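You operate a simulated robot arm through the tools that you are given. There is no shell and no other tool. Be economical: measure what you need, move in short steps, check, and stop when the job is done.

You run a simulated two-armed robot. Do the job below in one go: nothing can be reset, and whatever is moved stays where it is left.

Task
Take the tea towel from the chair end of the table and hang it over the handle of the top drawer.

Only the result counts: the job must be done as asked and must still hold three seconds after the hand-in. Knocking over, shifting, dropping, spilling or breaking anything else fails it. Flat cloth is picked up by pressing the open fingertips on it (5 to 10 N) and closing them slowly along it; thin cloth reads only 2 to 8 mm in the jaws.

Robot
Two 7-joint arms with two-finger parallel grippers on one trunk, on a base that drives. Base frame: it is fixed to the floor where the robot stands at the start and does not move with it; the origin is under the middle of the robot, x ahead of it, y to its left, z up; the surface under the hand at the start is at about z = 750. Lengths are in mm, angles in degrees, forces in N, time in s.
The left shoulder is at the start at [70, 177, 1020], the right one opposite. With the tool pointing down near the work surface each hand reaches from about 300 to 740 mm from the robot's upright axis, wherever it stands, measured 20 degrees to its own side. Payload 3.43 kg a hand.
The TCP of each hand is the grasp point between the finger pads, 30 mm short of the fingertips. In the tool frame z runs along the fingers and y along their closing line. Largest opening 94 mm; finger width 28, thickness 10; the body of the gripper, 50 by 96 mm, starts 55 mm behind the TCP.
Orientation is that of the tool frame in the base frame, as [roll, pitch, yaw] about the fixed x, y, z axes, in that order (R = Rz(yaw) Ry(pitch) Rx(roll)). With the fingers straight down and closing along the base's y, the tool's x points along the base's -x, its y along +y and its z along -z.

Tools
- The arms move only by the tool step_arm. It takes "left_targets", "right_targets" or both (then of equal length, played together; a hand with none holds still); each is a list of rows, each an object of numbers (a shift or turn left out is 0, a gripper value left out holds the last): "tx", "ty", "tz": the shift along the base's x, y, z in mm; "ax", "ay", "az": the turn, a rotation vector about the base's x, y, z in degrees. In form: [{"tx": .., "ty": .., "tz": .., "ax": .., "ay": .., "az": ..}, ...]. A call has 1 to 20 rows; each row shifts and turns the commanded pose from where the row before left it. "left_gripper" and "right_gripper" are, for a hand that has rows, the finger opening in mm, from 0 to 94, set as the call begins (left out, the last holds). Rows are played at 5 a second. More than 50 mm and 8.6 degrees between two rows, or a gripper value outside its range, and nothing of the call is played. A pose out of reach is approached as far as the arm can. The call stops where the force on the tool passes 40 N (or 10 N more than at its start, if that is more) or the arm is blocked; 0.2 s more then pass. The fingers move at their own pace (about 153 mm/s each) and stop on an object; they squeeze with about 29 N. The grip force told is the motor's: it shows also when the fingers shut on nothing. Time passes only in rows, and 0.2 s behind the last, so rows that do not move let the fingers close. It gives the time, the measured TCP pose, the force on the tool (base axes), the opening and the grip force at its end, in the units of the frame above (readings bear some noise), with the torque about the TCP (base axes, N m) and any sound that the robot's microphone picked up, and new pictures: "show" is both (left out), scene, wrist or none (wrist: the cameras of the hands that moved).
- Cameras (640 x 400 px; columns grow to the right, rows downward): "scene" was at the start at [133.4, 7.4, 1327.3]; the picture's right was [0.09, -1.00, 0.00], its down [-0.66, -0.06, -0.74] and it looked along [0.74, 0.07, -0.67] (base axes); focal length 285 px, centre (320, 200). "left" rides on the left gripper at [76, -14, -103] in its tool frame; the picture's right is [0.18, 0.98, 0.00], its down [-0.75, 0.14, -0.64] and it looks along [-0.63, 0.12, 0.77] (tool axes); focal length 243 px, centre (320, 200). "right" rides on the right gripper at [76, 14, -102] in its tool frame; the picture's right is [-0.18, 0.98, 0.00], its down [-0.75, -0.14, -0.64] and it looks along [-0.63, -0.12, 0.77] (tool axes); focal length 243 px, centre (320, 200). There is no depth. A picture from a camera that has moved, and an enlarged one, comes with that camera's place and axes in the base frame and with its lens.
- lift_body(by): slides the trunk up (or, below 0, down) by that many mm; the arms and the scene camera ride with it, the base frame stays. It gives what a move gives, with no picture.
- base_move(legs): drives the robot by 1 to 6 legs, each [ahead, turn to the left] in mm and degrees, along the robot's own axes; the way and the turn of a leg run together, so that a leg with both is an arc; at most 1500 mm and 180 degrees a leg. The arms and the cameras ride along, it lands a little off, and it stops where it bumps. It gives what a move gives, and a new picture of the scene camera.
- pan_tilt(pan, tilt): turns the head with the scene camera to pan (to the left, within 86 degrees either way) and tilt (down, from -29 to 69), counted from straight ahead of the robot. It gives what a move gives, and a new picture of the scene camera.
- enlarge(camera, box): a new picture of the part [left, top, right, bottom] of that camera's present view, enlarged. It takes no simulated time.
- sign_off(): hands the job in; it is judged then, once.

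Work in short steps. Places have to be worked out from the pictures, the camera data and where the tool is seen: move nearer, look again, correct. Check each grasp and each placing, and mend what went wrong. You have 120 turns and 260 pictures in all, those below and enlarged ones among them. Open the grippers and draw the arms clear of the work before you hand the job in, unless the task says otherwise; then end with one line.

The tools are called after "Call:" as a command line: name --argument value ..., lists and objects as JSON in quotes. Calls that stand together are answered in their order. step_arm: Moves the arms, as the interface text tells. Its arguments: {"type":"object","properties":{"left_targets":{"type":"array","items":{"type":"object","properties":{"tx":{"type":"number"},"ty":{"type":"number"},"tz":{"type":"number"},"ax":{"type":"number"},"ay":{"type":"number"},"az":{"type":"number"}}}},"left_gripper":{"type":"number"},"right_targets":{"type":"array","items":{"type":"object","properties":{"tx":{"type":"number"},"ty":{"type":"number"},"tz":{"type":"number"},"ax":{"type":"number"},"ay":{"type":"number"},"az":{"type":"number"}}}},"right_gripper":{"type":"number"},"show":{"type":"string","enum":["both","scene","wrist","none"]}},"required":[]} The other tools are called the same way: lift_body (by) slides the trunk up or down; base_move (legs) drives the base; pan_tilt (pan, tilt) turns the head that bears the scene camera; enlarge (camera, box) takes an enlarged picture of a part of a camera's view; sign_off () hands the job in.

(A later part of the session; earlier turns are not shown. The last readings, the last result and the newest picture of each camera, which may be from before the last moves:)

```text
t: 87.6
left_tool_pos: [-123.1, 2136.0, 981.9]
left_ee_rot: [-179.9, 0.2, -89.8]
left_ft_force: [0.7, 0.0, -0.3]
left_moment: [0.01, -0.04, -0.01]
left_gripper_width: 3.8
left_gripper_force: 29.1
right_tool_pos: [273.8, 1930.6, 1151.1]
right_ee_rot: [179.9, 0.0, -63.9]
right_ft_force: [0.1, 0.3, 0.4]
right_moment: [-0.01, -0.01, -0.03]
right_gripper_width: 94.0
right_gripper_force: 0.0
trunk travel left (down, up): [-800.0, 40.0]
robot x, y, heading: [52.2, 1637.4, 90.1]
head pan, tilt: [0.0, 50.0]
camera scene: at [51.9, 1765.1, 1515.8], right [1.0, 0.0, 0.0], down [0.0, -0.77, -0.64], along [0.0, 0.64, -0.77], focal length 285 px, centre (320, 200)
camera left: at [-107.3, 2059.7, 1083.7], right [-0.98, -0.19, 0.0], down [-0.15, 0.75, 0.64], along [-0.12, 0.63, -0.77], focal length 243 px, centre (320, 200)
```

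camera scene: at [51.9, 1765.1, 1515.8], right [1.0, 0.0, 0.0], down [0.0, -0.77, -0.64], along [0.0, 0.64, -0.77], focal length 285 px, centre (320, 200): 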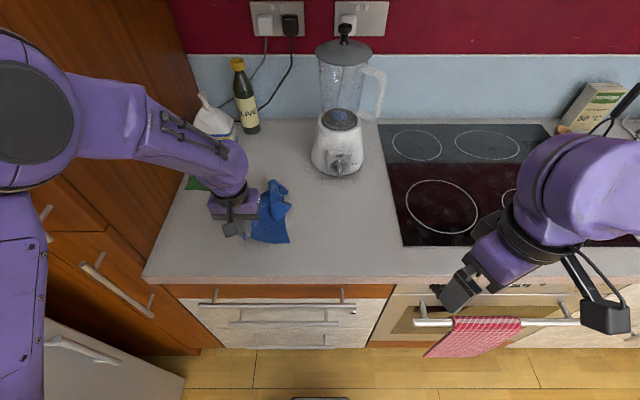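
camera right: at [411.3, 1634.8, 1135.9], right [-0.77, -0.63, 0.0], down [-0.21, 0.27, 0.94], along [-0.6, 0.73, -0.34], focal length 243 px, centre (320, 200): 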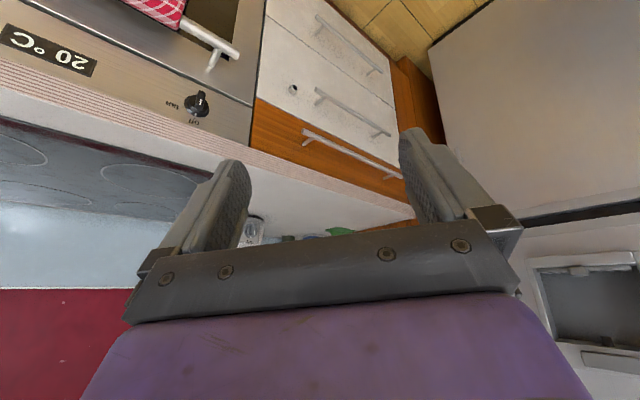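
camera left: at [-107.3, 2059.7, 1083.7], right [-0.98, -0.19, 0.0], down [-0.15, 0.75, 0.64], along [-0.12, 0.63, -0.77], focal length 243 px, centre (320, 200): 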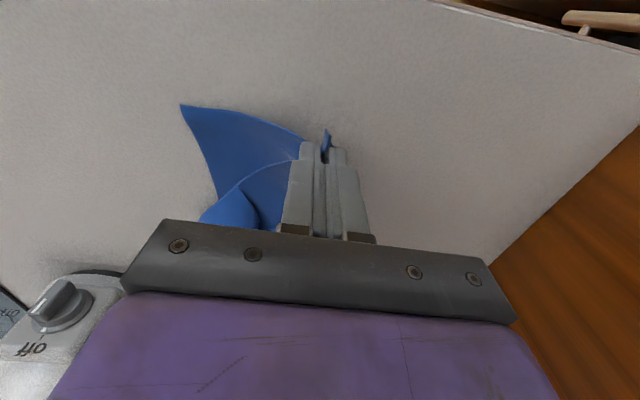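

L is held (3.8 mm). I pull it left to unfold the edge, keeping it low.

Call:
step_arm --left_targets '[{"tx": -20}, {"tx": -20}, {"tx": -20, "tz": -10}, {"tx": -15, "tz": -10}, {}]' --show "both"

Call:
enlarge --camera "scene" --box '[170, 140, 362, 260]'

```text
t: 88.8
left_tool_pos: [-198.8, 2134.5, 961.7]
left_ee_rot: [-179.9, 0.1, -89.7]
left_ft_force: [0.3, -0.4, 0.4]
left_moment: [0.0, -0.04, -0.03]
left_gripper_width: 3.3
left_gripper_force: 28.8
right_tool_pos: [273.9, 1930.0, 1152.1]
right_ee_rot: [180.0, 0.1, -63.9]
right_ft_force: [-0.6, -0.2, -0.3]
right_moment: [-0.01, 0.0, -0.02]
right_gripper_width: 93.9
right_gripper_force: 0.1
trunk travel left (down, up): [-800.0, 40.0]
robot x, y, heading: [54.6, 1634.7, 90.3]
head pan, tilt: [0.0, 50.0]
camera scene: at [52.4, 1764.4, 1515.9], right [1.0, 0.0, 0.0], down [0.0, -0.77, -0.64], along [0.0, 0.64, -0.77], focal length 285 px, centre (320, 200)
camera left: at [-183.1, 2059.3, 1063.4], right [-0.98, -0.19, 0.0], down [-0.15, 0.75, 0.64], along [-0.12, 0.63, -0.77], focal length 243 px, centre (320, 200)
```

scene: 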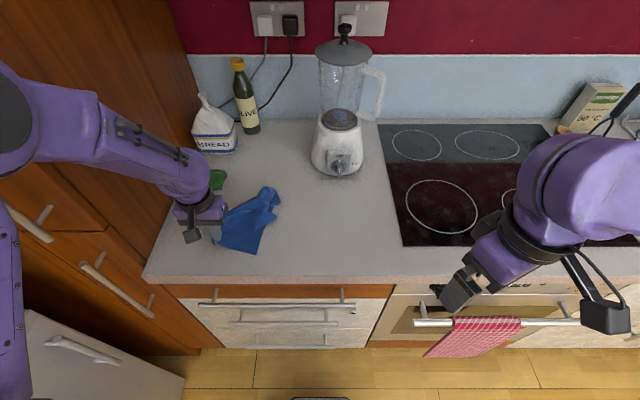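
left: 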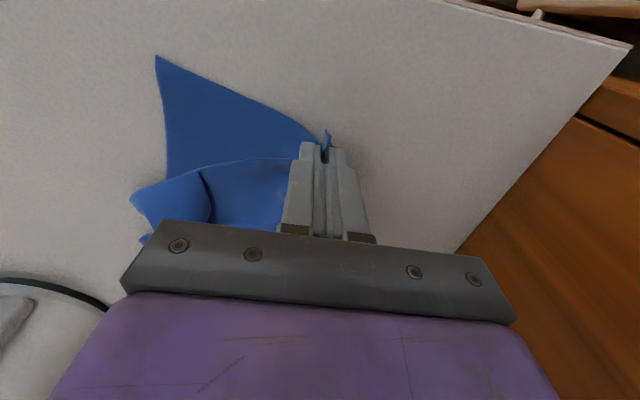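

```text
3.33 times, centred on (266, 200) of scene
camera zoom: at [52.4, 1764.4, 1515.9], right [1.0, 0.0, 0.0], down [0.0, -0.77, -0.64], along [0.0, 0.64, -0.77], focal length 951 px, centre (500, 200)
```

zoom: 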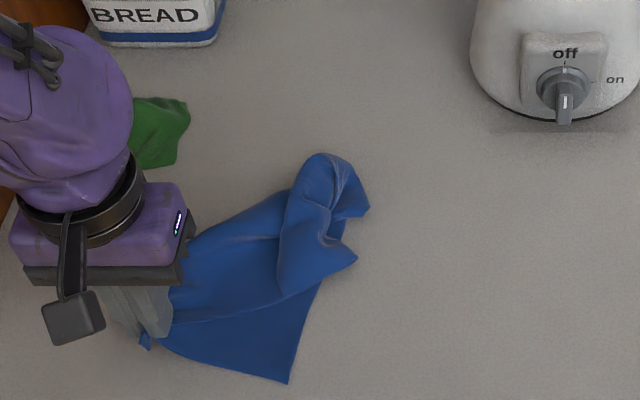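

R is now at about [-99, 2099]; the two hands would be close, so the right hand will come leaning to the right, closing along y. I turn it and bring it near.

Call:
step_arm --right_targets '[{"az": 8, "ty": 20}, {"az": 8, "ty": 25}, {"az": 8, "ty": 25, "tx": -15}, {"az": 8, "ty": 25, "tx": -20}, {"az": 8, "ty": 25, "tx": -20}, {"az": 8, "ty": 25, "tx": -20}, {"az": 8, "ty": 25, "tx": -25}, {"az": 8, "ty": 25, "tx": -25}, {"ay": 8.3, "tx": -25}, {"ay": 8.3, "tx": -25}, {"ay": 8.3, "tx": -25}, {}]' --right_gripper 34 --show "both"

```text
t: 91.4
left_tool_pos: [-199.0, 2134.6, 962.8]
left_ee_rot: [-180.0, -0.1, -89.7]
left_ft_force: [0.1, 0.2, -0.1]
left_moment: [0.02, 0.0, 0.0]
left_gripper_width: 3.4
left_gripper_force: 28.8
right_tool_pos: [72.9, 2125.2, 1151.3]
right_ee_rot: [-180.0, 25.1, 0.0]
right_ft_force: [0.5, -0.3, 0.8]
right_moment: [0.01, -0.03, 0.01]
right_gripper_width: 34.0
right_gripper_force: 0.0
trunk travel left (down, up): [-800.0, 40.0]
robot x, y, heading: [47.9, 1636.4, 90.0]
head pan, tilt: [0.0, 50.0]
camera scene: at [52.2, 1764.2, 1515.9], right [1.0, 0.0, 0.0], down [0.0, -0.77, -0.64], along [0.0, 0.64, -0.77], focal length 285 px, centre (320, 200)
camera right: at [186.4, 2110.0, 1212.4], right [-0.16, -0.98, 0.08], down [-0.41, 0.14, 0.9], along [-0.9, 0.12, -0.43], focal length 243 px, centre (320, 200)
```

scene: 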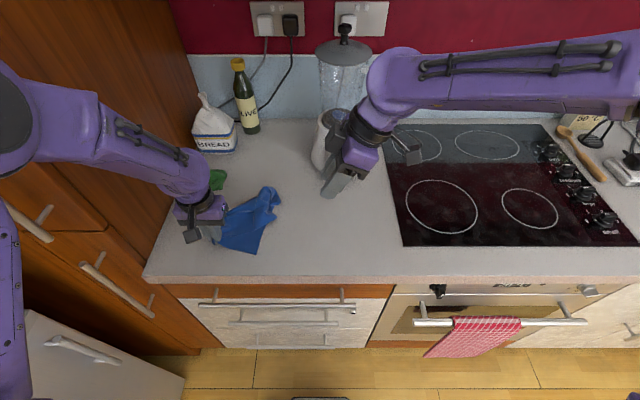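
right: 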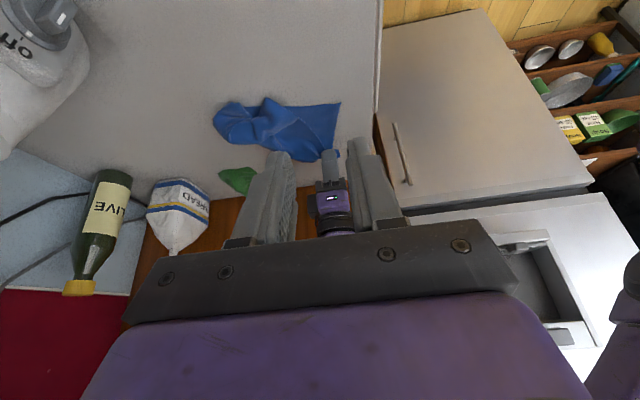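

Orientation reached. I move diagonally down toward R.

Call:
step_arm --right_targets '[{"tx": -30, "tz": -35}, {"tx": -35, "tz": -35}, {"tx": -35, "tz": -35}, {"tx": -35, "tz": -30}, {"tx": -30, "tz": -25}, {"tx": -12, "tz": -14}, {}]' --show "both"

Call:
enlarge --camera "scene" --box '[170, 160, 330, 260]'

```text
t: 93.0
left_tool_pos: [-199.2, 2135.5, 961.6]
left_ee_rot: [-179.9, 0.0, -89.7]
left_ft_force: [-0.2, 0.4, 0.3]
left_moment: [0.03, -0.06, 0.0]
left_gripper_width: 3.3
left_gripper_force: 28.8
right_tool_pos: [-103.5, 2124.9, 976.7]
right_ee_rot: [-179.9, 24.8, 0.1]
right_ft_force: [0.1, -0.1, 0.2]
right_moment: [-0.02, 0.01, 0.02]
right_gripper_width: 33.8
right_gripper_force: 0.1
trunk travel left (down, up): [-800.0, 40.0]
robot x, y, heading: [55.1, 1635.3, 90.1]
head pan, tilt: [0.0, 50.0]
camera scene: at [51.9, 1764.7, 1515.8], right [1.0, 0.0, 0.0], down [0.0, -0.77, -0.64], along [0.0, 0.64, -0.77], focal length 285 px, centre (320, 200)
camera right: at [9.6, 2111.0, 1037.8], right [-0.17, -0.98, 0.08], down [-0.41, 0.14, 0.9], along [-0.9, 0.12, -0.43], focal length 243 px, centre (320, 200)
```

scene: 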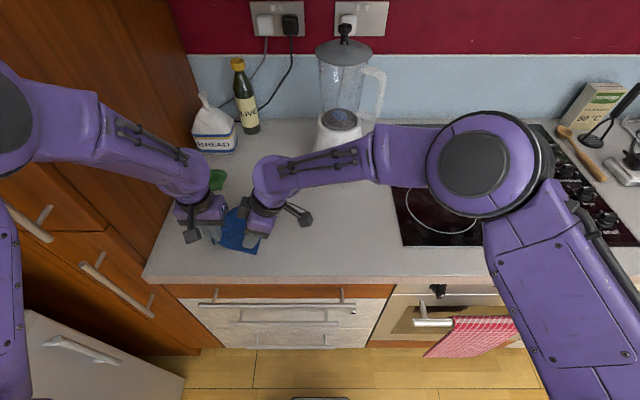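
right: 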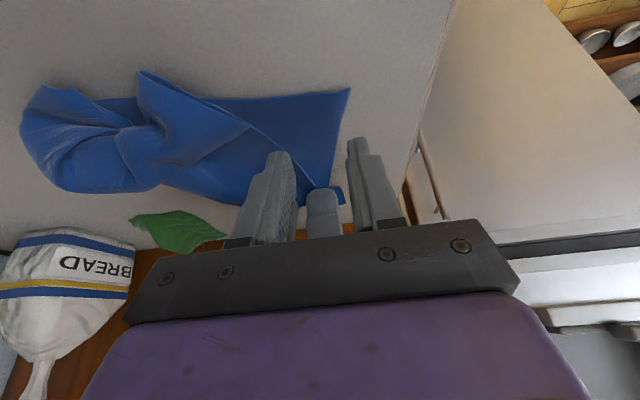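

```text
4.00 times, centred on (250, 210) of scene
camera zoom: at [51.9, 1764.7, 1515.8], right [1.0, 0.0, 0.0], down [0.0, -0.77, -0.64], along [0.0, 0.64, -0.77], focal length 1142 px, centre (600, 160)
```

zoom: 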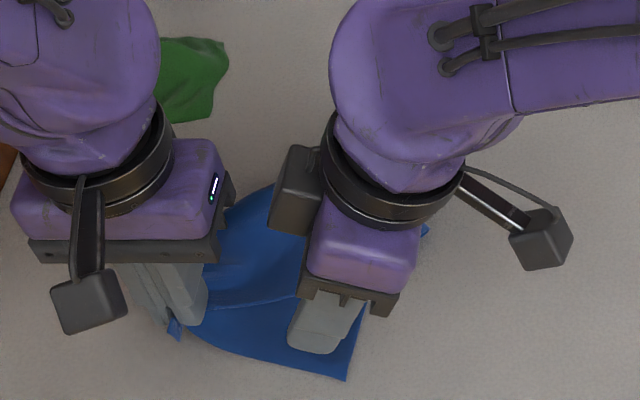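

Corner R confirmed at [-101, 2101]; clearance between hands is fine. I descend gradually to contact.

Call:
step_arm --right_targets '[{"tx": -6, "tz": -15}, {"tz": -8}, {"tz": -3}, {}]' --show "none"

Call:
step_arm --right_targets '[{"tz": -2}, {}]' --show "none"

Call:
step_arm --right_targets '[{"tz": -1.5}, {}]' --show "wrist"

```text
t: 94.0
left_tool_pos: [-198.9, 2136.1, 960.8]
left_ee_rot: [-179.9, 0.0, -89.7]
left_ft_force: [0.8, -0.1, 0.1]
left_moment: [0.02, 0.01, -0.03]
left_gripper_width: 3.2
left_gripper_force: 29.4
right_tool_pos: [-109.8, 2125.1, 951.2]
right_ee_rot: [-180.0, 24.9, 0.1]
right_ft_force: [-0.3, 0.0, -0.4]
right_moment: [-0.02, 0.01, 0.0]
right_gripper_width: 34.0
right_gripper_force: 0.1
trunk travel left (down, up): [-800.0, 40.0]
robot x, y, heading: [50.2, 1637.1, 90.2]
head pan, tilt: [0.0, 50.0]
```

```text
t: 94.6
left_tool_pos: [-198.2, 2135.7, 960.7]
left_ee_rot: [-179.9, 0.0, -89.7]
left_ft_force: [0.4, 0.4, -0.7]
left_moment: [0.04, -0.07, 0.03]
left_gripper_width: 3.1
left_gripper_force: 28.9
right_tool_pos: [-109.8, 2125.8, 949.6]
right_ee_rot: [180.0, 24.9, 0.2]
right_ft_force: [0.2, 0.0, -0.6]
right_moment: [0.04, -0.02, 0.0]
right_gripper_width: 34.2
right_gripper_force: 0.2
trunk travel left (down, up): [-800.0, 40.0]
robot x, y, heading: [51.1, 1637.2, 90.1]
head pan, tilt: [0.0, 50.0]
```

```text
t: 95.2
left_tool_pos: [-198.6, 2134.9, 961.8]
left_ee_rot: [-179.9, 0.1, -89.7]
left_ft_force: [-0.4, 0.0, 0.2]
left_moment: [0.02, -0.01, -0.02]
left_gripper_width: 3.4
left_gripper_force: 28.7
right_tool_pos: [-110.0, 2124.6, 947.9]
right_ee_rot: [-180.0, 24.9, 0.2]
right_ft_force: [-0.2, -0.1, 0.1]
right_moment: [-0.03, -0.01, 0.03]
right_gripper_width: 34.0
right_gripper_force: 0.1
trunk travel left (down, up): [-800.0, 40.0]
robot x, y, heading: [54.2, 1635.3, 90.4]
head pan, tilt: [0.0, 50.0]
camera right: at [3.5, 2111.2, 1009.0], right [-0.17, -0.98, 0.08], down [-0.41, 0.14, 0.9], along [-0.9, 0.12, -0.43], focal length 243 px, centre (320, 200)
```

right: 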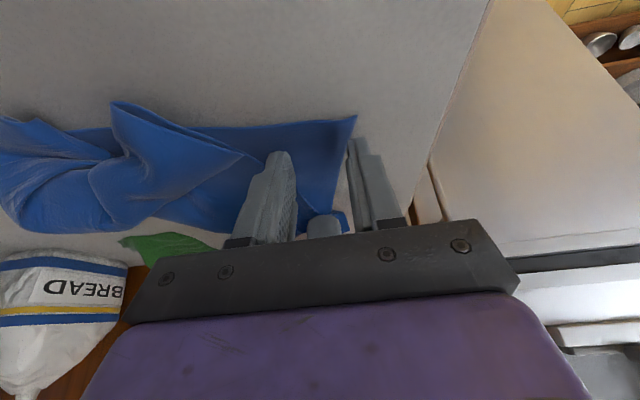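

The front finger sits right on the cloth's edge; I shift 10 mm inward and continue down.

Call:
step_arm --right_targets '[{"ty": 10}, {"tz": -1.5}, {}]' --show "none"

Call:
step_arm --right_targets '[{"tz": -1.5}, {}]' --show "none"

Call:
step_arm --right_targets '[{"tz": -1}, {}]' --show "none"

```text
t: 96.0
left_tool_pos: [-199.1, 2135.5, 961.7]
left_ee_rot: [-179.9, 0.0, -89.7]
left_ft_force: [0.7, 0.9, 0.3]
left_moment: [-0.02, -0.01, -0.02]
left_gripper_width: 3.2
left_gripper_force: 29.1
right_tool_pos: [-109.2, 2135.7, 946.6]
right_ee_rot: [-179.9, 24.8, 0.0]
right_ft_force: [-0.3, 0.3, -0.5]
right_moment: [0.01, -0.02, -0.06]
right_gripper_width: 33.9
right_gripper_force: 0.2
trunk travel left (down, up): [-800.0, 40.0]
robot x, y, heading: [49.7, 1634.7, 89.9]
head pan, tilt: [0.0, 50.0]
```

```text
t: 96.6
left_tool_pos: [-199.3, 2135.8, 961.2]
left_ee_rot: [180.0, 0.0, -89.7]
left_ft_force: [0.9, -0.6, 0.0]
left_moment: [0.01, -0.02, 0.0]
left_gripper_width: 3.0
left_gripper_force: 28.6
right_tool_pos: [-109.0, 2135.4, 945.2]
right_ee_rot: [-180.0, 24.9, 0.1]
right_ft_force: [0.1, 0.3, 0.3]
right_moment: [-0.01, -0.01, 0.01]
right_gripper_width: 34.0
right_gripper_force: 0.0
trunk travel left (down, up): [-800.0, 40.0]
robot x, y, heading: [54.5, 1633.8, 90.4]
head pan, tilt: [0.0, 50.0]
```

```text
t: 97.2
left_tool_pos: [-198.5, 2135.4, 962.1]
left_ee_rot: [-179.9, 0.0, -89.7]
left_ft_force: [-0.1, 0.5, -0.6]
left_moment: [-0.01, 0.01, 0.0]
left_gripper_width: 3.4
left_gripper_force: 29.2
right_tool_pos: [-109.6, 2134.5, 944.7]
right_ee_rot: [180.0, 25.0, 0.1]
right_ft_force: [1.4, 0.5, 4.3]
right_moment: [0.03, 0.0, 0.03]
right_gripper_width: 34.1
right_gripper_force: 0.1
trunk travel left (down, up): [-800.0, 40.0]
robot x, y, heading: [52.9, 1638.0, 90.2]
head pan, tilt: [0.0, 50.0]
```

Contact at 4.3 N. A touch more, then close in stages.

Call:
step_arm --right_targets '[{"tz": -0.3}, {}]' --right_gripper 27 --show "none"

Call:
step_arm --right_targets '[{}]' --right_gripper 20 --show "none"

Call:
step_arm --right_targets '[{}]' --right_gripper 12 --show "none"

Call:
step_arm --right_targets '[{}, {}, {}]' --right_gripper 0 --show "wrist"

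```text
t: 97.8
left_tool_pos: [-199.4, 2133.1, 961.4]
left_ee_rot: [-179.9, 0.0, -89.7]
left_ft_force: [0.2, 0.1, 0.7]
left_moment: [0.0, -0.03, -0.01]
left_gripper_width: 3.4
left_gripper_force: 29.3
right_tool_pos: [-109.0, 2134.0, 943.3]
right_ee_rot: [-179.9, 25.0, 0.0]
right_ft_force: [0.1, 0.7, 7.4]
right_moment: [0.06, -0.02, -0.02]
right_gripper_width: 26.5
right_gripper_force: 0.2
trunk travel left (down, up): [-800.0, 40.0]
robot x, y, heading: [54.1, 1637.9, 90.0]
head pan, tilt: [0.0, 50.0]
```

```text
t: 98.2
left_tool_pos: [-198.7, 2134.8, 961.7]
left_ee_rot: [-179.8, 0.1, -89.7]
left_ft_force: [0.1, -0.4, -0.2]
left_moment: [-0.01, -0.05, -0.03]
left_gripper_width: 3.2
left_gripper_force: 29.3
right_tool_pos: [-110.2, 2134.5, 944.9]
right_ee_rot: [-179.9, 25.0, 0.0]
right_ft_force: [0.6, 0.4, 9.7]
right_moment: [-0.03, 0.04, 0.01]
right_gripper_width: 19.1
right_gripper_force: 0.2
trunk travel left (down, up): [-800.0, 40.0]
robot x, y, heading: [52.8, 1637.0, 90.1]
head pan, tilt: [0.0, 50.0]
```

```text
t: 98.6
left_tool_pos: [-199.5, 2133.5, 961.2]
left_ee_rot: [-179.9, 0.0, -89.7]
left_ft_force: [-0.6, 0.3, 0.8]
left_moment: [0.03, -0.02, 0.05]
left_gripper_width: 3.2
left_gripper_force: 28.8
right_tool_pos: [-108.6, 2133.8, 944.0]
right_ee_rot: [-179.9, 25.0, 0.1]
right_ft_force: [-0.2, 0.5, 9.6]
right_moment: [0.0, 0.01, 0.0]
right_gripper_width: 11.7
right_gripper_force: 0.0
trunk travel left (down, up): [-800.0, 40.0]
robot x, y, heading: [52.0, 1633.2, 90.6]
head pan, tilt: [0.0, 50.0]
```

```text
t: 99.4
left_tool_pos: [-199.0, 2133.9, 962.1]
left_ee_rot: [-179.9, 0.0, -89.7]
left_ft_force: [0.3, 0.9, -0.8]
left_moment: [0.01, -0.04, -0.01]
left_gripper_width: 3.2
left_gripper_force: 28.8
right_tool_pos: [-108.7, 2135.4, 944.4]
right_ee_rot: [-180.0, 25.0, 0.1]
right_ft_force: [-0.4, -0.5, 9.0]
right_moment: [-0.04, 0.01, 0.01]
right_gripper_width: 2.1
right_gripper_force: 28.7
trunk travel left (down, up): [-800.0, 40.0]
robot x, y, heading: [53.7, 1634.1, 90.1]
head pan, tilt: [0.0, 50.0]
camera right: at [3.6, 2120.4, 1005.3], right [-0.17, -0.98, 0.08], down [-0.41, 0.14, 0.9], along [-0.9, 0.12, -0.43], focal length 243 px, centre (320, 200)
```

right: 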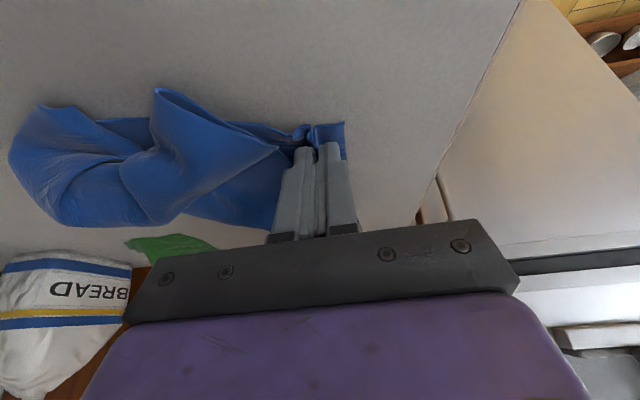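

R is held (2.1 mm). I lift both hands together while spreading the right one outwards.

Call:
step_arm --left_targets '[{"tz": 20}, {"tz": 30}, {"tz": 30}, {"tz": 30}, {"tz": 30}, {"tz": 30}, {"tz": 30}, {}]' --right_targets '[{"tz": 20, "tx": 10}, {"tz": 30, "tx": 10}, {"tz": 30, "tx": 10}, {"tz": 30, "tx": 10}, {"tz": 30}, {"tz": 30}, {"tz": 30}, {}]' --show "both"

```text
t: 101.2
left_tool_pos: [-199.8, 2137.0, 1161.0]
left_ee_rot: [-179.9, -0.1, -89.7]
left_ft_force: [-0.7, 0.6, 0.8]
left_moment: [-0.04, 0.0, 0.01]
left_gripper_width: 2.3
left_gripper_force: 29.2
right_tool_pos: [-70.1, 2135.4, 1144.5]
right_ee_rot: [179.9, 24.9, 0.1]
right_ft_force: [-0.4, -0.4, 0.3]
right_moment: [-0.03, 0.0, 0.03]
right_gripper_width: 2.1
right_gripper_force: 28.7
trunk travel left (down, up): [-800.0, 40.0]
robot x, y, heading: [52.3, 1636.3, 90.2]
head pan, tilt: [0.0, 50.0]
camera scene: at [51.6, 1765.4, 1515.8], right [1.0, 0.0, 0.0], down [0.0, -0.77, -0.64], along [0.0, 0.64, -0.77], focal length 285 px, centre (320, 200)
camera right: at [42.8, 2121.7, 1205.5], right [-0.17, -0.98, 0.08], down [-0.41, 0.14, 0.9], along [-0.9, 0.12, -0.43], focal length 243 px, centre (320, 200)
camera left: at [-183.8, 2061.0, 1263.1], right [-0.98, -0.19, 0.0], down [-0.15, 0.75, 0.64], along [-0.12, 0.63, -0.77], focal length 243 px, centre (320, 200)
```

scene: 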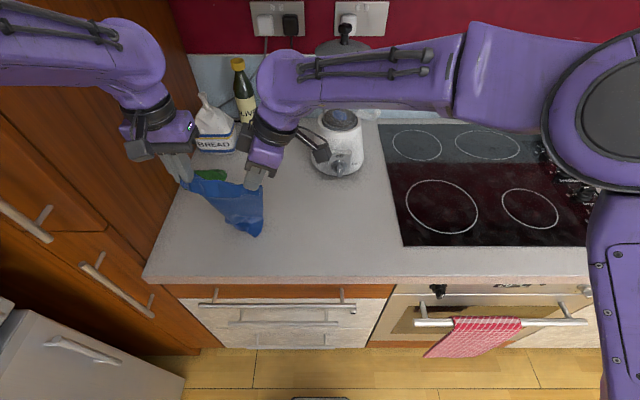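
right: 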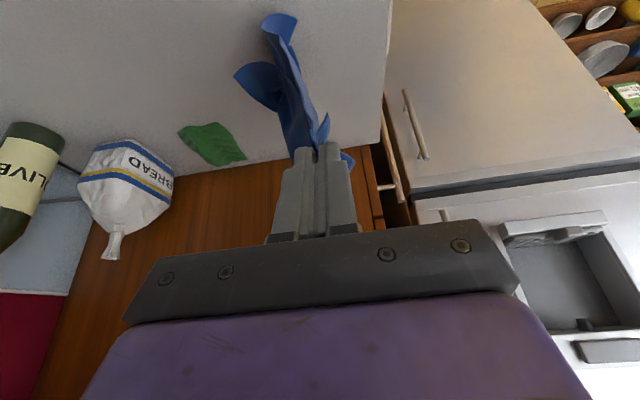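
left: 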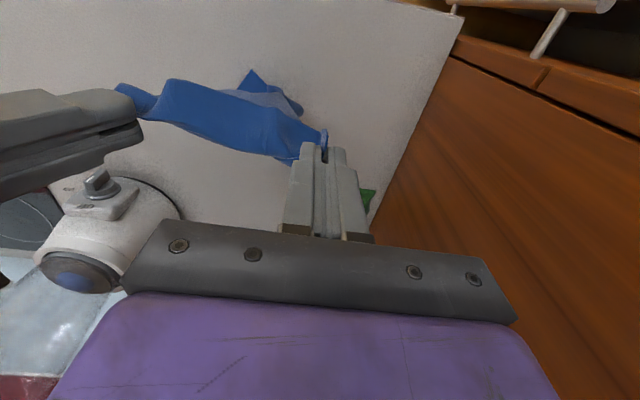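

Towel hangs as a sheet between both hands. I spread a little more, raise and shift both right by 60 mm.

Call:
step_arm --left_targets '[{"tz": 30}, {"tz": 30}, {"tz": 20, "tx": 20}, {"tx": 20}, {"tx": 20}, {}, {}]' --right_targets '[{"tz": 30, "tx": 10}, {"tz": 30, "tx": 10}, {"tz": 30, "tx": 20}, {"tx": 20, "tz": 7}, {"tx": 20}, {}, {}]' --show "both"

Call:
enlarge --camera "scene" --box '[130, 100, 370, 250]'

```text
t: 102.8
left_tool_pos: [-140.0, 2136.0, 1240.6]
left_ee_rot: [-179.9, 0.1, -89.8]
left_ft_force: [3.1, 0.1, -0.3]
left_moment: [-0.02, -0.11, -0.03]
left_gripper_width: 2.4
left_gripper_force: 29.4
right_tool_pos: [12.1, 2134.7, 1241.9]
right_ee_rot: [-180.0, 25.0, 0.1]
right_ft_force: [-2.8, 1.8, 0.3]
right_moment: [0.02, 0.04, 0.03]
right_gripper_width: 2.2
right_gripper_force: 29.1
trunk travel left (down, up): [-800.0, 40.0]
robot x, y, heading: [50.5, 1635.3, 90.1]
head pan, tilt: [0.0, 50.0]
camera scene: at [51.4, 1764.6, 1515.8], right [1.0, 0.0, 0.0], down [0.0, -0.77, -0.64], along [0.0, 0.64, -0.77], focal length 285 px, centre (320, 200)
camera right: at [123.6, 2121.3, 1301.7], right [-0.17, -0.98, 0.08], down [-0.41, 0.14, 0.9], along [-0.9, 0.12, -0.43], focal length 243 px, centre (320, 200)
camera left: at [-123.1, 2059.9, 1343.1], right [-0.98, -0.19, 0.0], down [-0.15, 0.75, 0.64], along [-0.12, 0.63, -0.77], focal length 243 px, centre (320, 200)
```

scene: 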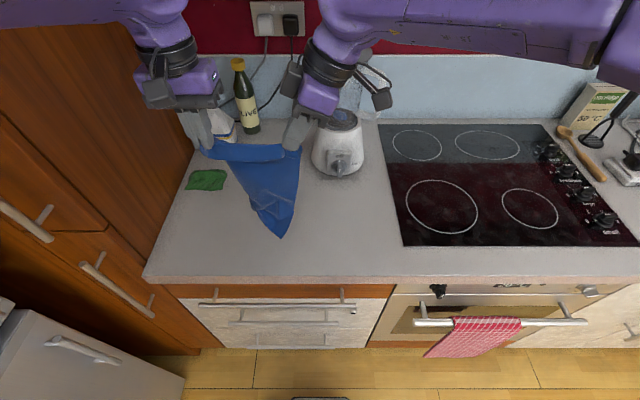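
right: 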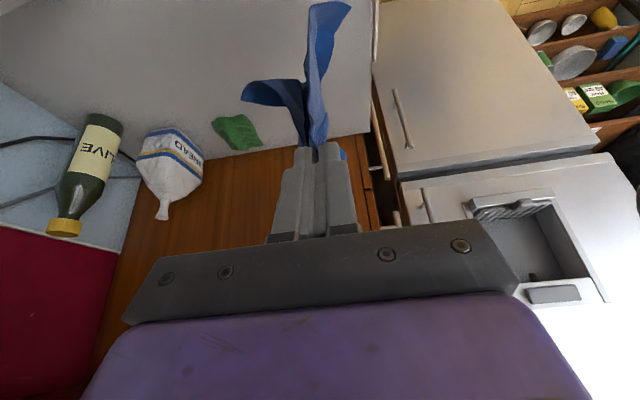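
left: 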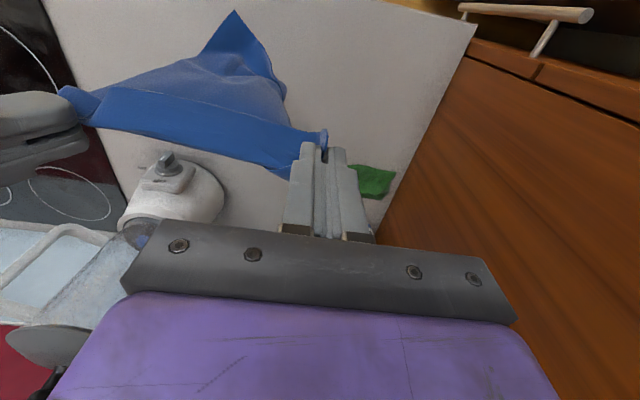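

```text
2.67 times, centred on (250, 175) of scene
camera zoom: at [51.4, 1764.6, 1515.8], right [1.0, 0.0, 0.0], down [0.0, -0.77, -0.64], along [0.0, 0.64, -0.77], focal length 761 px, centre (507, 267)
```

zoom: 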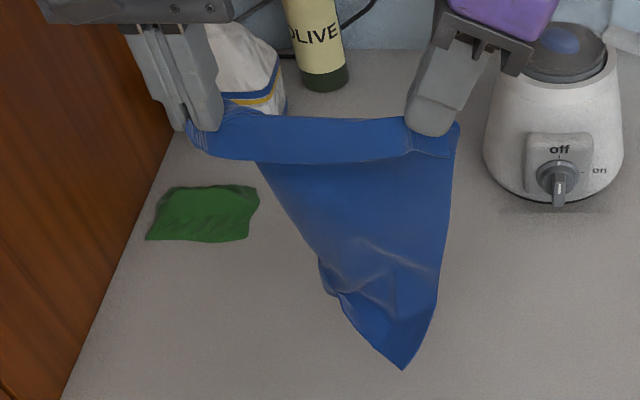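

The sheet is taut (3 N). I ease it by 8 mm and bring both hands forward of the counter edge (y≈2020), then look again.

Call:
step_arm --left_targets '[{"ty": -25, "tx": 4}, {"ty": -30}, {"ty": -30}, {"ty": -30}, {}, {}, {}]' --right_targets '[{"ty": -25, "tx": -4}, {"ty": -30}, {"ty": -30}, {"ty": -30}, {}, {}, {}]' --show "both"

Call:
enlarge --camera "scene" --box '[150, 140, 390, 290]'

```text
t: 104.4
left_tool_pos: [-134.4, 2020.5, 1240.8]
left_ee_rot: [-179.9, 0.1, -89.7]
left_ft_force: [0.2, 0.4, 0.5]
left_moment: [-0.01, -0.01, -0.01]
left_gripper_width: 2.6
left_gripper_force: 28.9
right_tool_pos: [6.7, 2018.7, 1240.3]
right_ee_rot: [-179.9, 24.8, 0.1]
right_ft_force: [-0.7, -1.3, 0.9]
right_moment: [0.02, 0.0, 0.01]
right_gripper_width: 2.1
right_gripper_force: 28.7
trunk travel left (down, up): [-800.0, 40.0]
robot x, y, heading: [53.9, 1635.9, 90.5]
head pan, tilt: [0.0, 50.0]
camera scene: at [51.8, 1763.4, 1516.0], right [1.0, 0.0, 0.0], down [0.0, -0.77, -0.64], along [0.0, 0.64, -0.77], focal length 285 px, centre (320, 200)
camera right: at [119.7, 2005.1, 1301.8], right [-0.17, -0.98, 0.08], down [-0.41, 0.14, 0.9], along [-0.9, 0.12, -0.43], focal length 243 px, centre (320, 200)
camera left: at [-118.5, 1944.0, 1343.2], right [-0.98, -0.19, 0.0], down [-0.15, 0.75, 0.64], along [-0.12, 0.63, -0.77], focal length 243 px, centre (320, 200)
```

scene: 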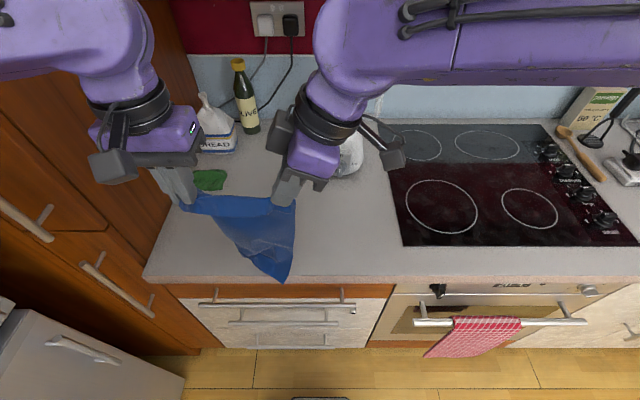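
right: 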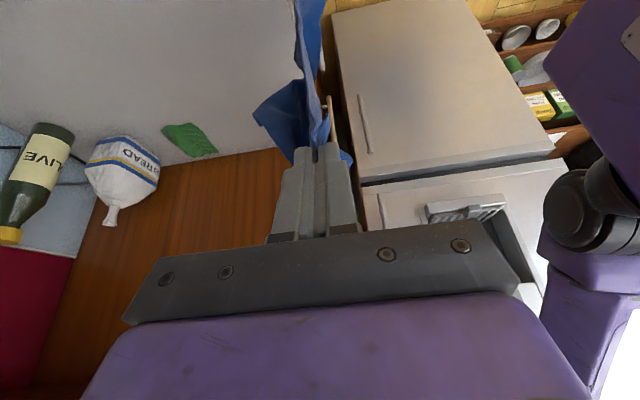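
left: 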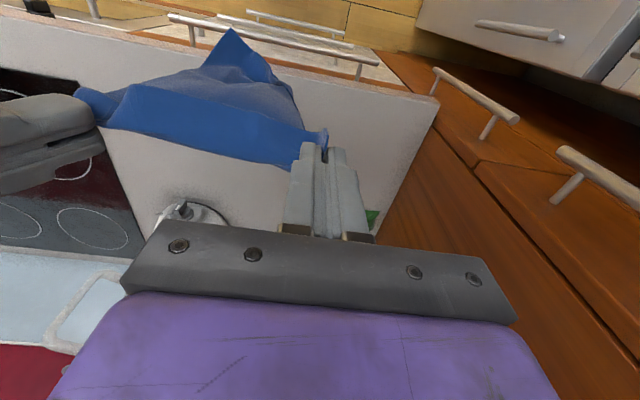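

```text
2.67 times, centred on (270, 215) of scene
camera zoom: at [51.8, 1763.4, 1516.0], right [1.0, 0.0, 0.0], down [0.0, -0.77, -0.64], along [0.0, 0.64, -0.77], focal length 761 px, centre (453, 160)
```

zoom: 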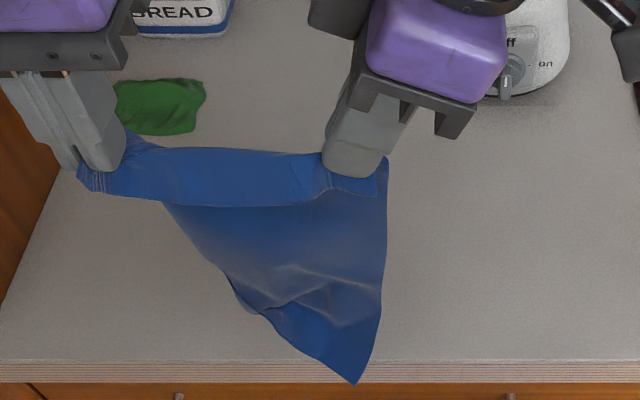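

Main sheet hangs at y≈2022; slot is y≈2028–2043. I move 13 mm forward and lower 60 mm, checking the tip against the bar.

Call:
step_arm --left_targets '[{"ty": 13}, {"tz": -20}, {"tz": -20}, {"tz": -20}, {}, {}]' --right_targets '[{"ty": 13}, {"tz": -20}, {"tz": -20}, {"tz": -20}, {}, {}]' --show "none"

Call:
enlarge --camera "left" --box '[120, 0, 360, 150]'

Call:
enlarge --camera "scene" --box '[180, 190, 372, 310]'

```text
t: 105.8
left_tool_pos: [-135.3, 2033.7, 1182.5]
left_ee_rot: [-180.0, 0.0, -89.7]
left_ft_force: [0.2, 0.3, -0.5]
left_moment: [0.04, -0.01, -0.02]
left_gripper_width: 2.5
left_gripper_force: 28.8
right_tool_pos: [6.3, 2032.2, 1180.8]
right_ee_rot: [179.9, 24.9, 0.1]
right_ft_force: [0.5, 0.2, 0.2]
right_moment: [-0.01, 0.0, 0.0]
right_gripper_width: 1.9
right_gripper_force: 28.9
trunk travel left (down, up): [-800.0, 40.0]
robot x, y, heading: [51.2, 1636.3, 90.1]
head pan, tilt: [0.0, 50.0]
```

```text
2.67 times, centred on (240, 75) of left
camera zoom: at [-119.4, 1958.2, 1283.2], right [-0.98, -0.19, 0.0], down [-0.15, 0.75, 0.64], along [-0.12, 0.63, -0.77], focal length 647 px, centre (533, 533)
```

zoom: 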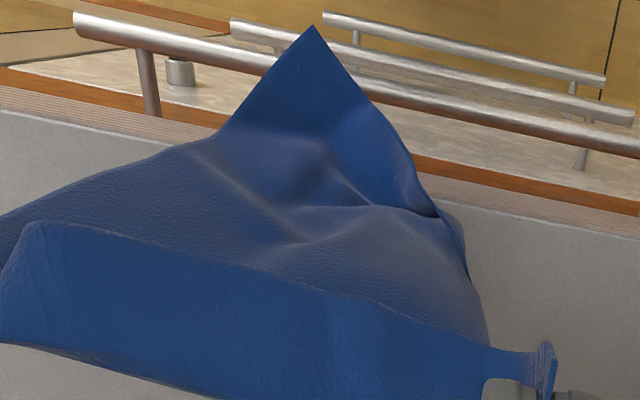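

```text
3.33 times, centred on (276, 250) of scene
camera zoom: at [51.4, 1764.5, 1515.9], right [1.0, 0.0, 0.0], down [0.0, -0.77, -0.64], along [0.0, 0.64, -0.77], focal length 951 px, centre (467, 33)
```

zoom: 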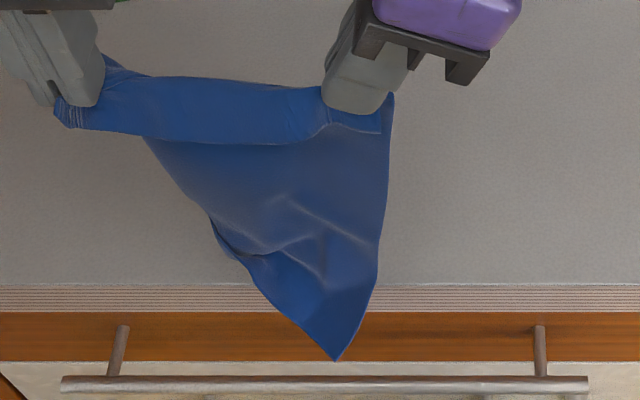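

Triangulated: bar [y≈2019, z≈804]; towel tip [x −29, y≈1985, z≈936], so it hangs sloped toward me. I shift 46 mm forward so the tip comes to y≈2031 and the counter edge guides the sheet into the slot.

Call:
step_arm --left_targets '[{"ty": 23}, {"ty": 23}, {}, {}, {"tz": -20}, {"tz": -20}, {}, {}]' --right_targets '[{"ty": 23}, {"ty": 23}, {}, {}, {"tz": -20}, {"tz": -20}, {}, {}]' --show "none"

Call:
enlarge --camera "left" --box '[120, 0, 360, 150]'

Call:
enlarge --camera "scene" --box '[180, 190, 372, 310]'

```text
t: 107.6
left_tool_pos: [-133.3, 2080.7, 1141.4]
left_ee_rot: [-180.0, 0.0, -89.7]
left_ft_force: [-0.7, -0.4, 0.4]
left_moment: [-0.01, 0.01, -0.02]
left_gripper_width: 2.3
left_gripper_force: 29.0
right_tool_pos: [6.6, 2078.8, 1140.7]
right_ee_rot: [179.9, 24.9, 0.0]
right_ft_force: [0.3, -0.4, -0.6]
right_moment: [-0.01, 0.01, 0.04]
right_gripper_width: 2.2
right_gripper_force: 29.3
trunk travel left (down, up): [-800.0, 40.0]
robot x, y, heading: [49.8, 1642.0, 90.1]
head pan, tilt: [0.0, 50.0]
```

```text
2.67 times, centred on (240, 75) of left
camera zoom: at [-119.0, 2004.3, 1243.7], right [-0.98, -0.19, 0.0], down [-0.15, 0.75, 0.64], along [-0.12, 0.63, -0.77], focal length 647 px, centre (533, 533)
```

zoom: 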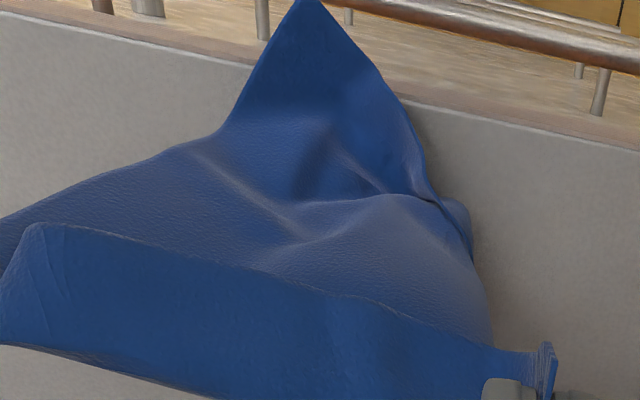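

```text
3.33 times, centred on (276, 250) of scene
camera zoom: at [51.9, 1765.0, 1515.8], right [1.0, 0.0, 0.0], down [0.0, -0.77, -0.64], along [0.0, 0.64, -0.77], focal length 951 px, centre (467, 33)
```

zoom: 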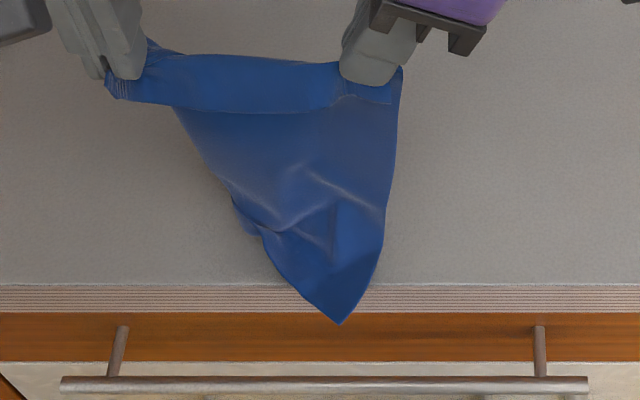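

Tip is now just in front of the edge at y≈2026. I add 8 mm and lower 60 mm.

Call:
step_arm --left_targets '[{"ty": 8}, {"tz": -20}, {"tz": -20}, {"tz": -20}, {}, {}]' --right_targets '[{"ty": 8}, {"tz": -20}, {"tz": -20}, {"tz": -20}, {}, {}]' --show "none"

Call:
enlarge --camera "left" --box '[120, 0, 360, 150]'

Call:
enlarge --camera "scene" --box '[180, 190, 372, 310]'

```text
t: 109.0
left_tool_pos: [-135.1, 2086.9, 1079.8]
left_ee_rot: [180.0, 0.0, -89.8]
left_ft_force: [0.9, -0.6, -0.3]
left_moment: [-0.02, 0.01, -0.05]
left_gripper_width: 2.4
left_gripper_force: 28.8
right_tool_pos: [6.8, 2086.3, 1080.6]
right_ee_rot: [-180.0, 24.9, 0.2]
right_ft_force: [-0.4, 0.0, 0.3]
right_moment: [-0.03, 0.01, 0.02]
right_gripper_width: 2.2
right_gripper_force: 28.6
trunk travel left (down, up): [-800.0, 40.0]
robot x, y, heading: [52.3, 1639.4, 90.0]
head pan, tilt: [0.0, 50.0]
```

```text
2.67 times, centred on (240, 75) of left
camera zoom: at [-118.7, 2011.5, 1182.7], right [-0.98, -0.19, 0.0], down [-0.15, 0.75, 0.64], along [-0.12, 0.63, -0.77], focal length 647 px, centre (533, 533)
```

zoom: 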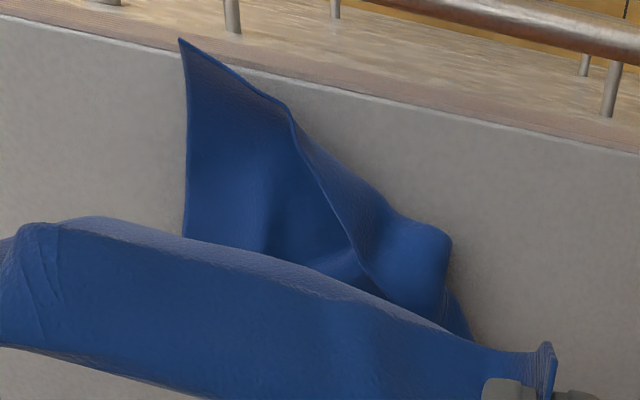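

```text
3.33 times, centred on (276, 250) of scene
camera zoom: at [51.7, 1764.5, 1515.9], right [1.0, 0.0, 0.0], down [0.0, -0.77, -0.64], along [0.0, 0.64, -0.77], focal length 951 px, centre (467, 33)
```

zoom: 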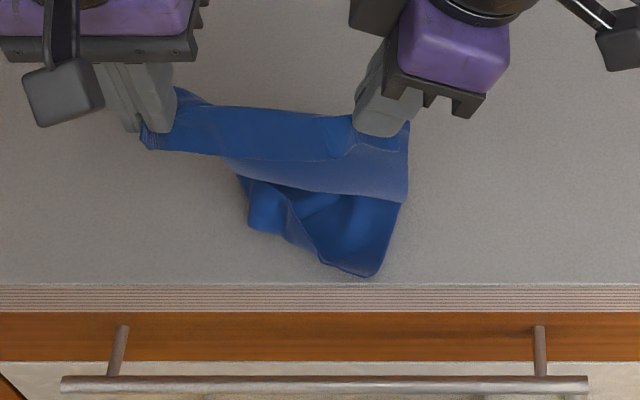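

The tip landed on the counter edge. I raise it again, come 20 mm toward me, lower to between counter and bar, and check.

Call:
step_arm --left_targets '[{"tz": 35}, {"tz": 35, "ty": -10}, {"ty": -10}, {}, {}, {"tz": -20}, {"tz": -20}, {"tz": -15}, {}, {}]' --right_targets '[{"tz": 35}, {"tz": 35, "ty": -10}, {"ty": -10}, {}, {}, {"tz": -20}, {"tz": -20}, {"tz": -15}, {}, {}]' --show "none"

Call:
enlarge --camera "left" --box '[120, 0, 360, 150]'

Call:
enlarge --camera "scene" --box '[180, 190, 372, 310]'

```text
t: 111.2
left_tool_pos: [-134.5, 2068.4, 1096.3]
left_ee_rot: [-179.9, 0.0, -89.7]
left_ft_force: [0.0, -0.3, -0.2]
left_moment: [-0.02, -0.01, -0.03]
left_gripper_width: 2.4
left_gripper_force: 28.2
right_tool_pos: [7.3, 2066.5, 1094.4]
right_ee_rot: [180.0, 25.0, 0.1]
right_ft_force: [0.1, 0.7, -0.4]
right_moment: [0.02, 0.01, -0.01]
right_gripper_width: 1.8
right_gripper_force: 29.4
trunk travel left (down, up): [-800.0, 40.0]
robot x, y, heading: [50.7, 1637.2, 90.0]
head pan, tilt: [0.0, 50.0]
```

```text
2.67 times, centred on (240, 75) of left
camera zoom: at [-118.7, 1991.6, 1198.1], right [-0.98, -0.19, 0.0], down [-0.15, 0.75, 0.64], along [-0.12, 0.63, -0.77], focal length 647 px, centre (533, 533)
```

zoom: 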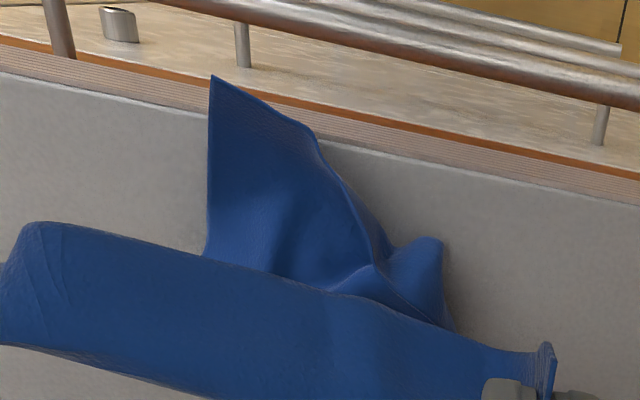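

```text
3.33 times, centred on (276, 250) of scene
camera zoom: at [51.8, 1764.8, 1515.8], right [1.0, 0.0, 0.0], down [0.0, -0.77, -0.64], along [0.0, 0.64, -0.77], focal length 951 px, centre (467, 33)
```

zoom: 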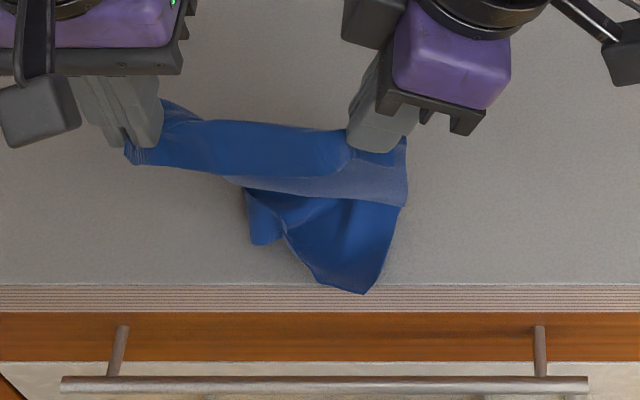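

It never fully left the counter. I raise 110 mm, move 20 mm toward me, let it settle, then check.

Call:
step_arm --left_targets '[{"tz": 40}, {"tz": 40}, {"tz": 30, "ty": -10}, {"ty": -10}, {}, {}, {}, {}]' --right_targets '[{"tz": 40}, {"tz": 40}, {"tz": 30, "ty": -10}, {"ty": -10}, {}, {}, {}, {}]' --show "none"

Call:
enlarge --camera "left" --box '[120, 0, 360, 150]'

Call:
enlarge --camera "scene" --box '[180, 190, 372, 310]'

```text
t: 113.0
left_tool_pos: [-134.4, 2048.0, 1206.9]
left_ee_rot: [-179.9, 0.0, -89.7]
left_ft_force: [-0.2, -0.2, -0.3]
left_moment: [-0.03, 0.0, 0.02]
left_gripper_width: 2.1
left_gripper_force: 29.1
right_tool_pos: [7.3, 2047.0, 1207.1]
right_ee_rot: [-180.0, 24.9, 0.1]
right_ft_force: [0.1, -0.3, -0.2]
right_moment: [-0.03, -0.01, 0.02]
right_gripper_width: 2.3
right_gripper_force: 29.3
trunk travel left (down, up): [-800.0, 40.0]
robot x, y, heading: [51.5, 1634.9, 90.0]
head pan, tilt: [0.0, 50.0]
```

```text
2.67 times, centred on (240, 75) of left
camera zoom: at [-118.4, 1972.6, 1308.4], right [-0.98, -0.19, 0.0], down [-0.15, 0.75, 0.64], along [-0.12, 0.63, -0.77], focal length 647 px, centre (533, 533)
```

zoom: 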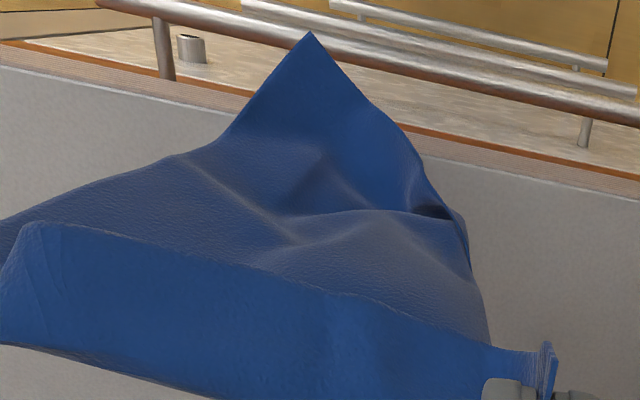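

```text
3.33 times, centred on (276, 250) of scene
camera zoom: at [51.7, 1765.1, 1515.8], right [1.0, 0.0, 0.0], down [0.0, -0.77, -0.64], along [0.0, 0.64, -0.77], focal length 951 px, centre (467, 33)
```

zoom: 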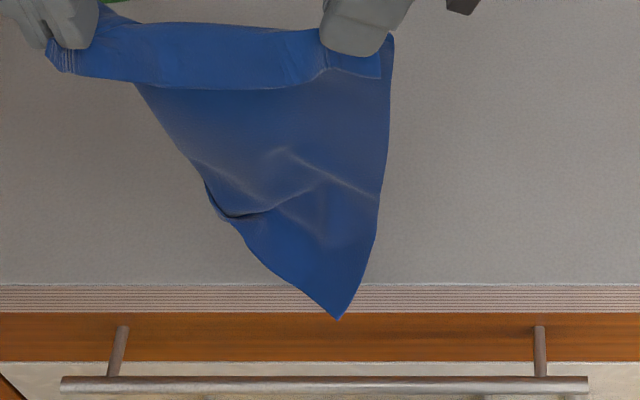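

Restored. Tip is at about y 1999, z 960. I go +17 mm and down 90 mm, with the tip then between counter and bar level.

Call:
step_arm --left_targets '[{"ty": 9}, {"ty": 8}, {}, {"tz": -20}, {"tz": -20}, {"tz": -20}, {"tz": -20}, {"tz": -10}, {}, {}]' --right_targets '[{"ty": 9}, {"ty": 8}, {}, {"tz": -20}, {"tz": -20}, {"tz": -20}, {"tz": -20}, {"tz": -10}, {}, {}]' --show "none"

Call:
enlarge --camera "left" --box '[120, 0, 360, 150]'

Call:
enlarge --camera "scene" --box '[180, 190, 372, 310]'

```text
t: 115.2
left_tool_pos: [-134.4, 2065.1, 1115.8]
left_ee_rot: [-180.0, 0.0, -89.7]
left_ft_force: [0.4, 0.6, 0.1]
left_moment: [-0.01, -0.02, -0.04]
left_gripper_width: 2.3
left_gripper_force: 29.4
right_tool_pos: [5.5, 2063.4, 1113.5]
right_ee_rot: [-180.0, 25.0, 0.1]
right_ft_force: [-0.5, 0.5, -0.3]
right_moment: [-0.03, 0.0, 0.02]
right_gripper_width: 2.2
right_gripper_force: 29.6
trunk travel left (down, up): [-800.0, 40.0]
robot x, y, heading: [52.7, 1636.9, 90.2]
head pan, tilt: [0.0, 50.0]
```

```text
2.67 times, centred on (240, 75) of left
camera zoom: at [-118.7, 1989.0, 1218.2], right [-0.98, -0.19, 0.0], down [-0.15, 0.75, 0.64], along [-0.12, 0.63, -0.77], focal length 647 px, centre (533, 533)
```

zoom: 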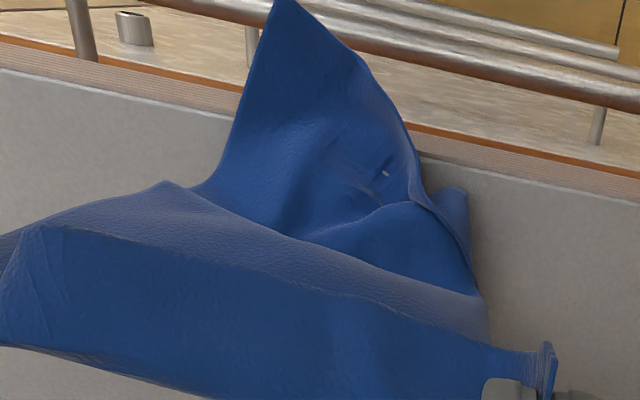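

```text
3.33 times, centred on (276, 250) of scene
camera zoom: at [51.9, 1765.0, 1515.8], right [1.0, 0.0, 0.0], down [0.0, -0.77, -0.64], along [0.0, 0.64, -0.77], focal length 951 px, centre (467, 33)
```

zoom: 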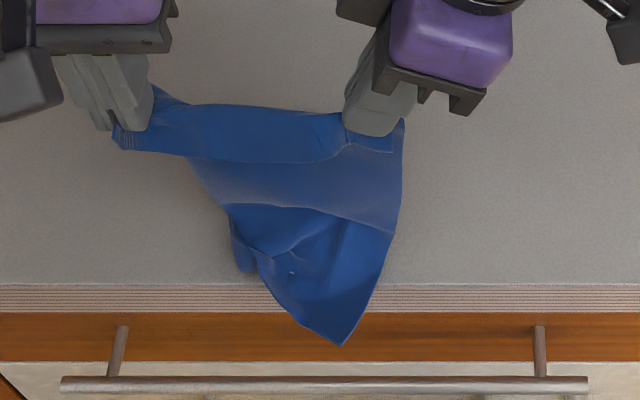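

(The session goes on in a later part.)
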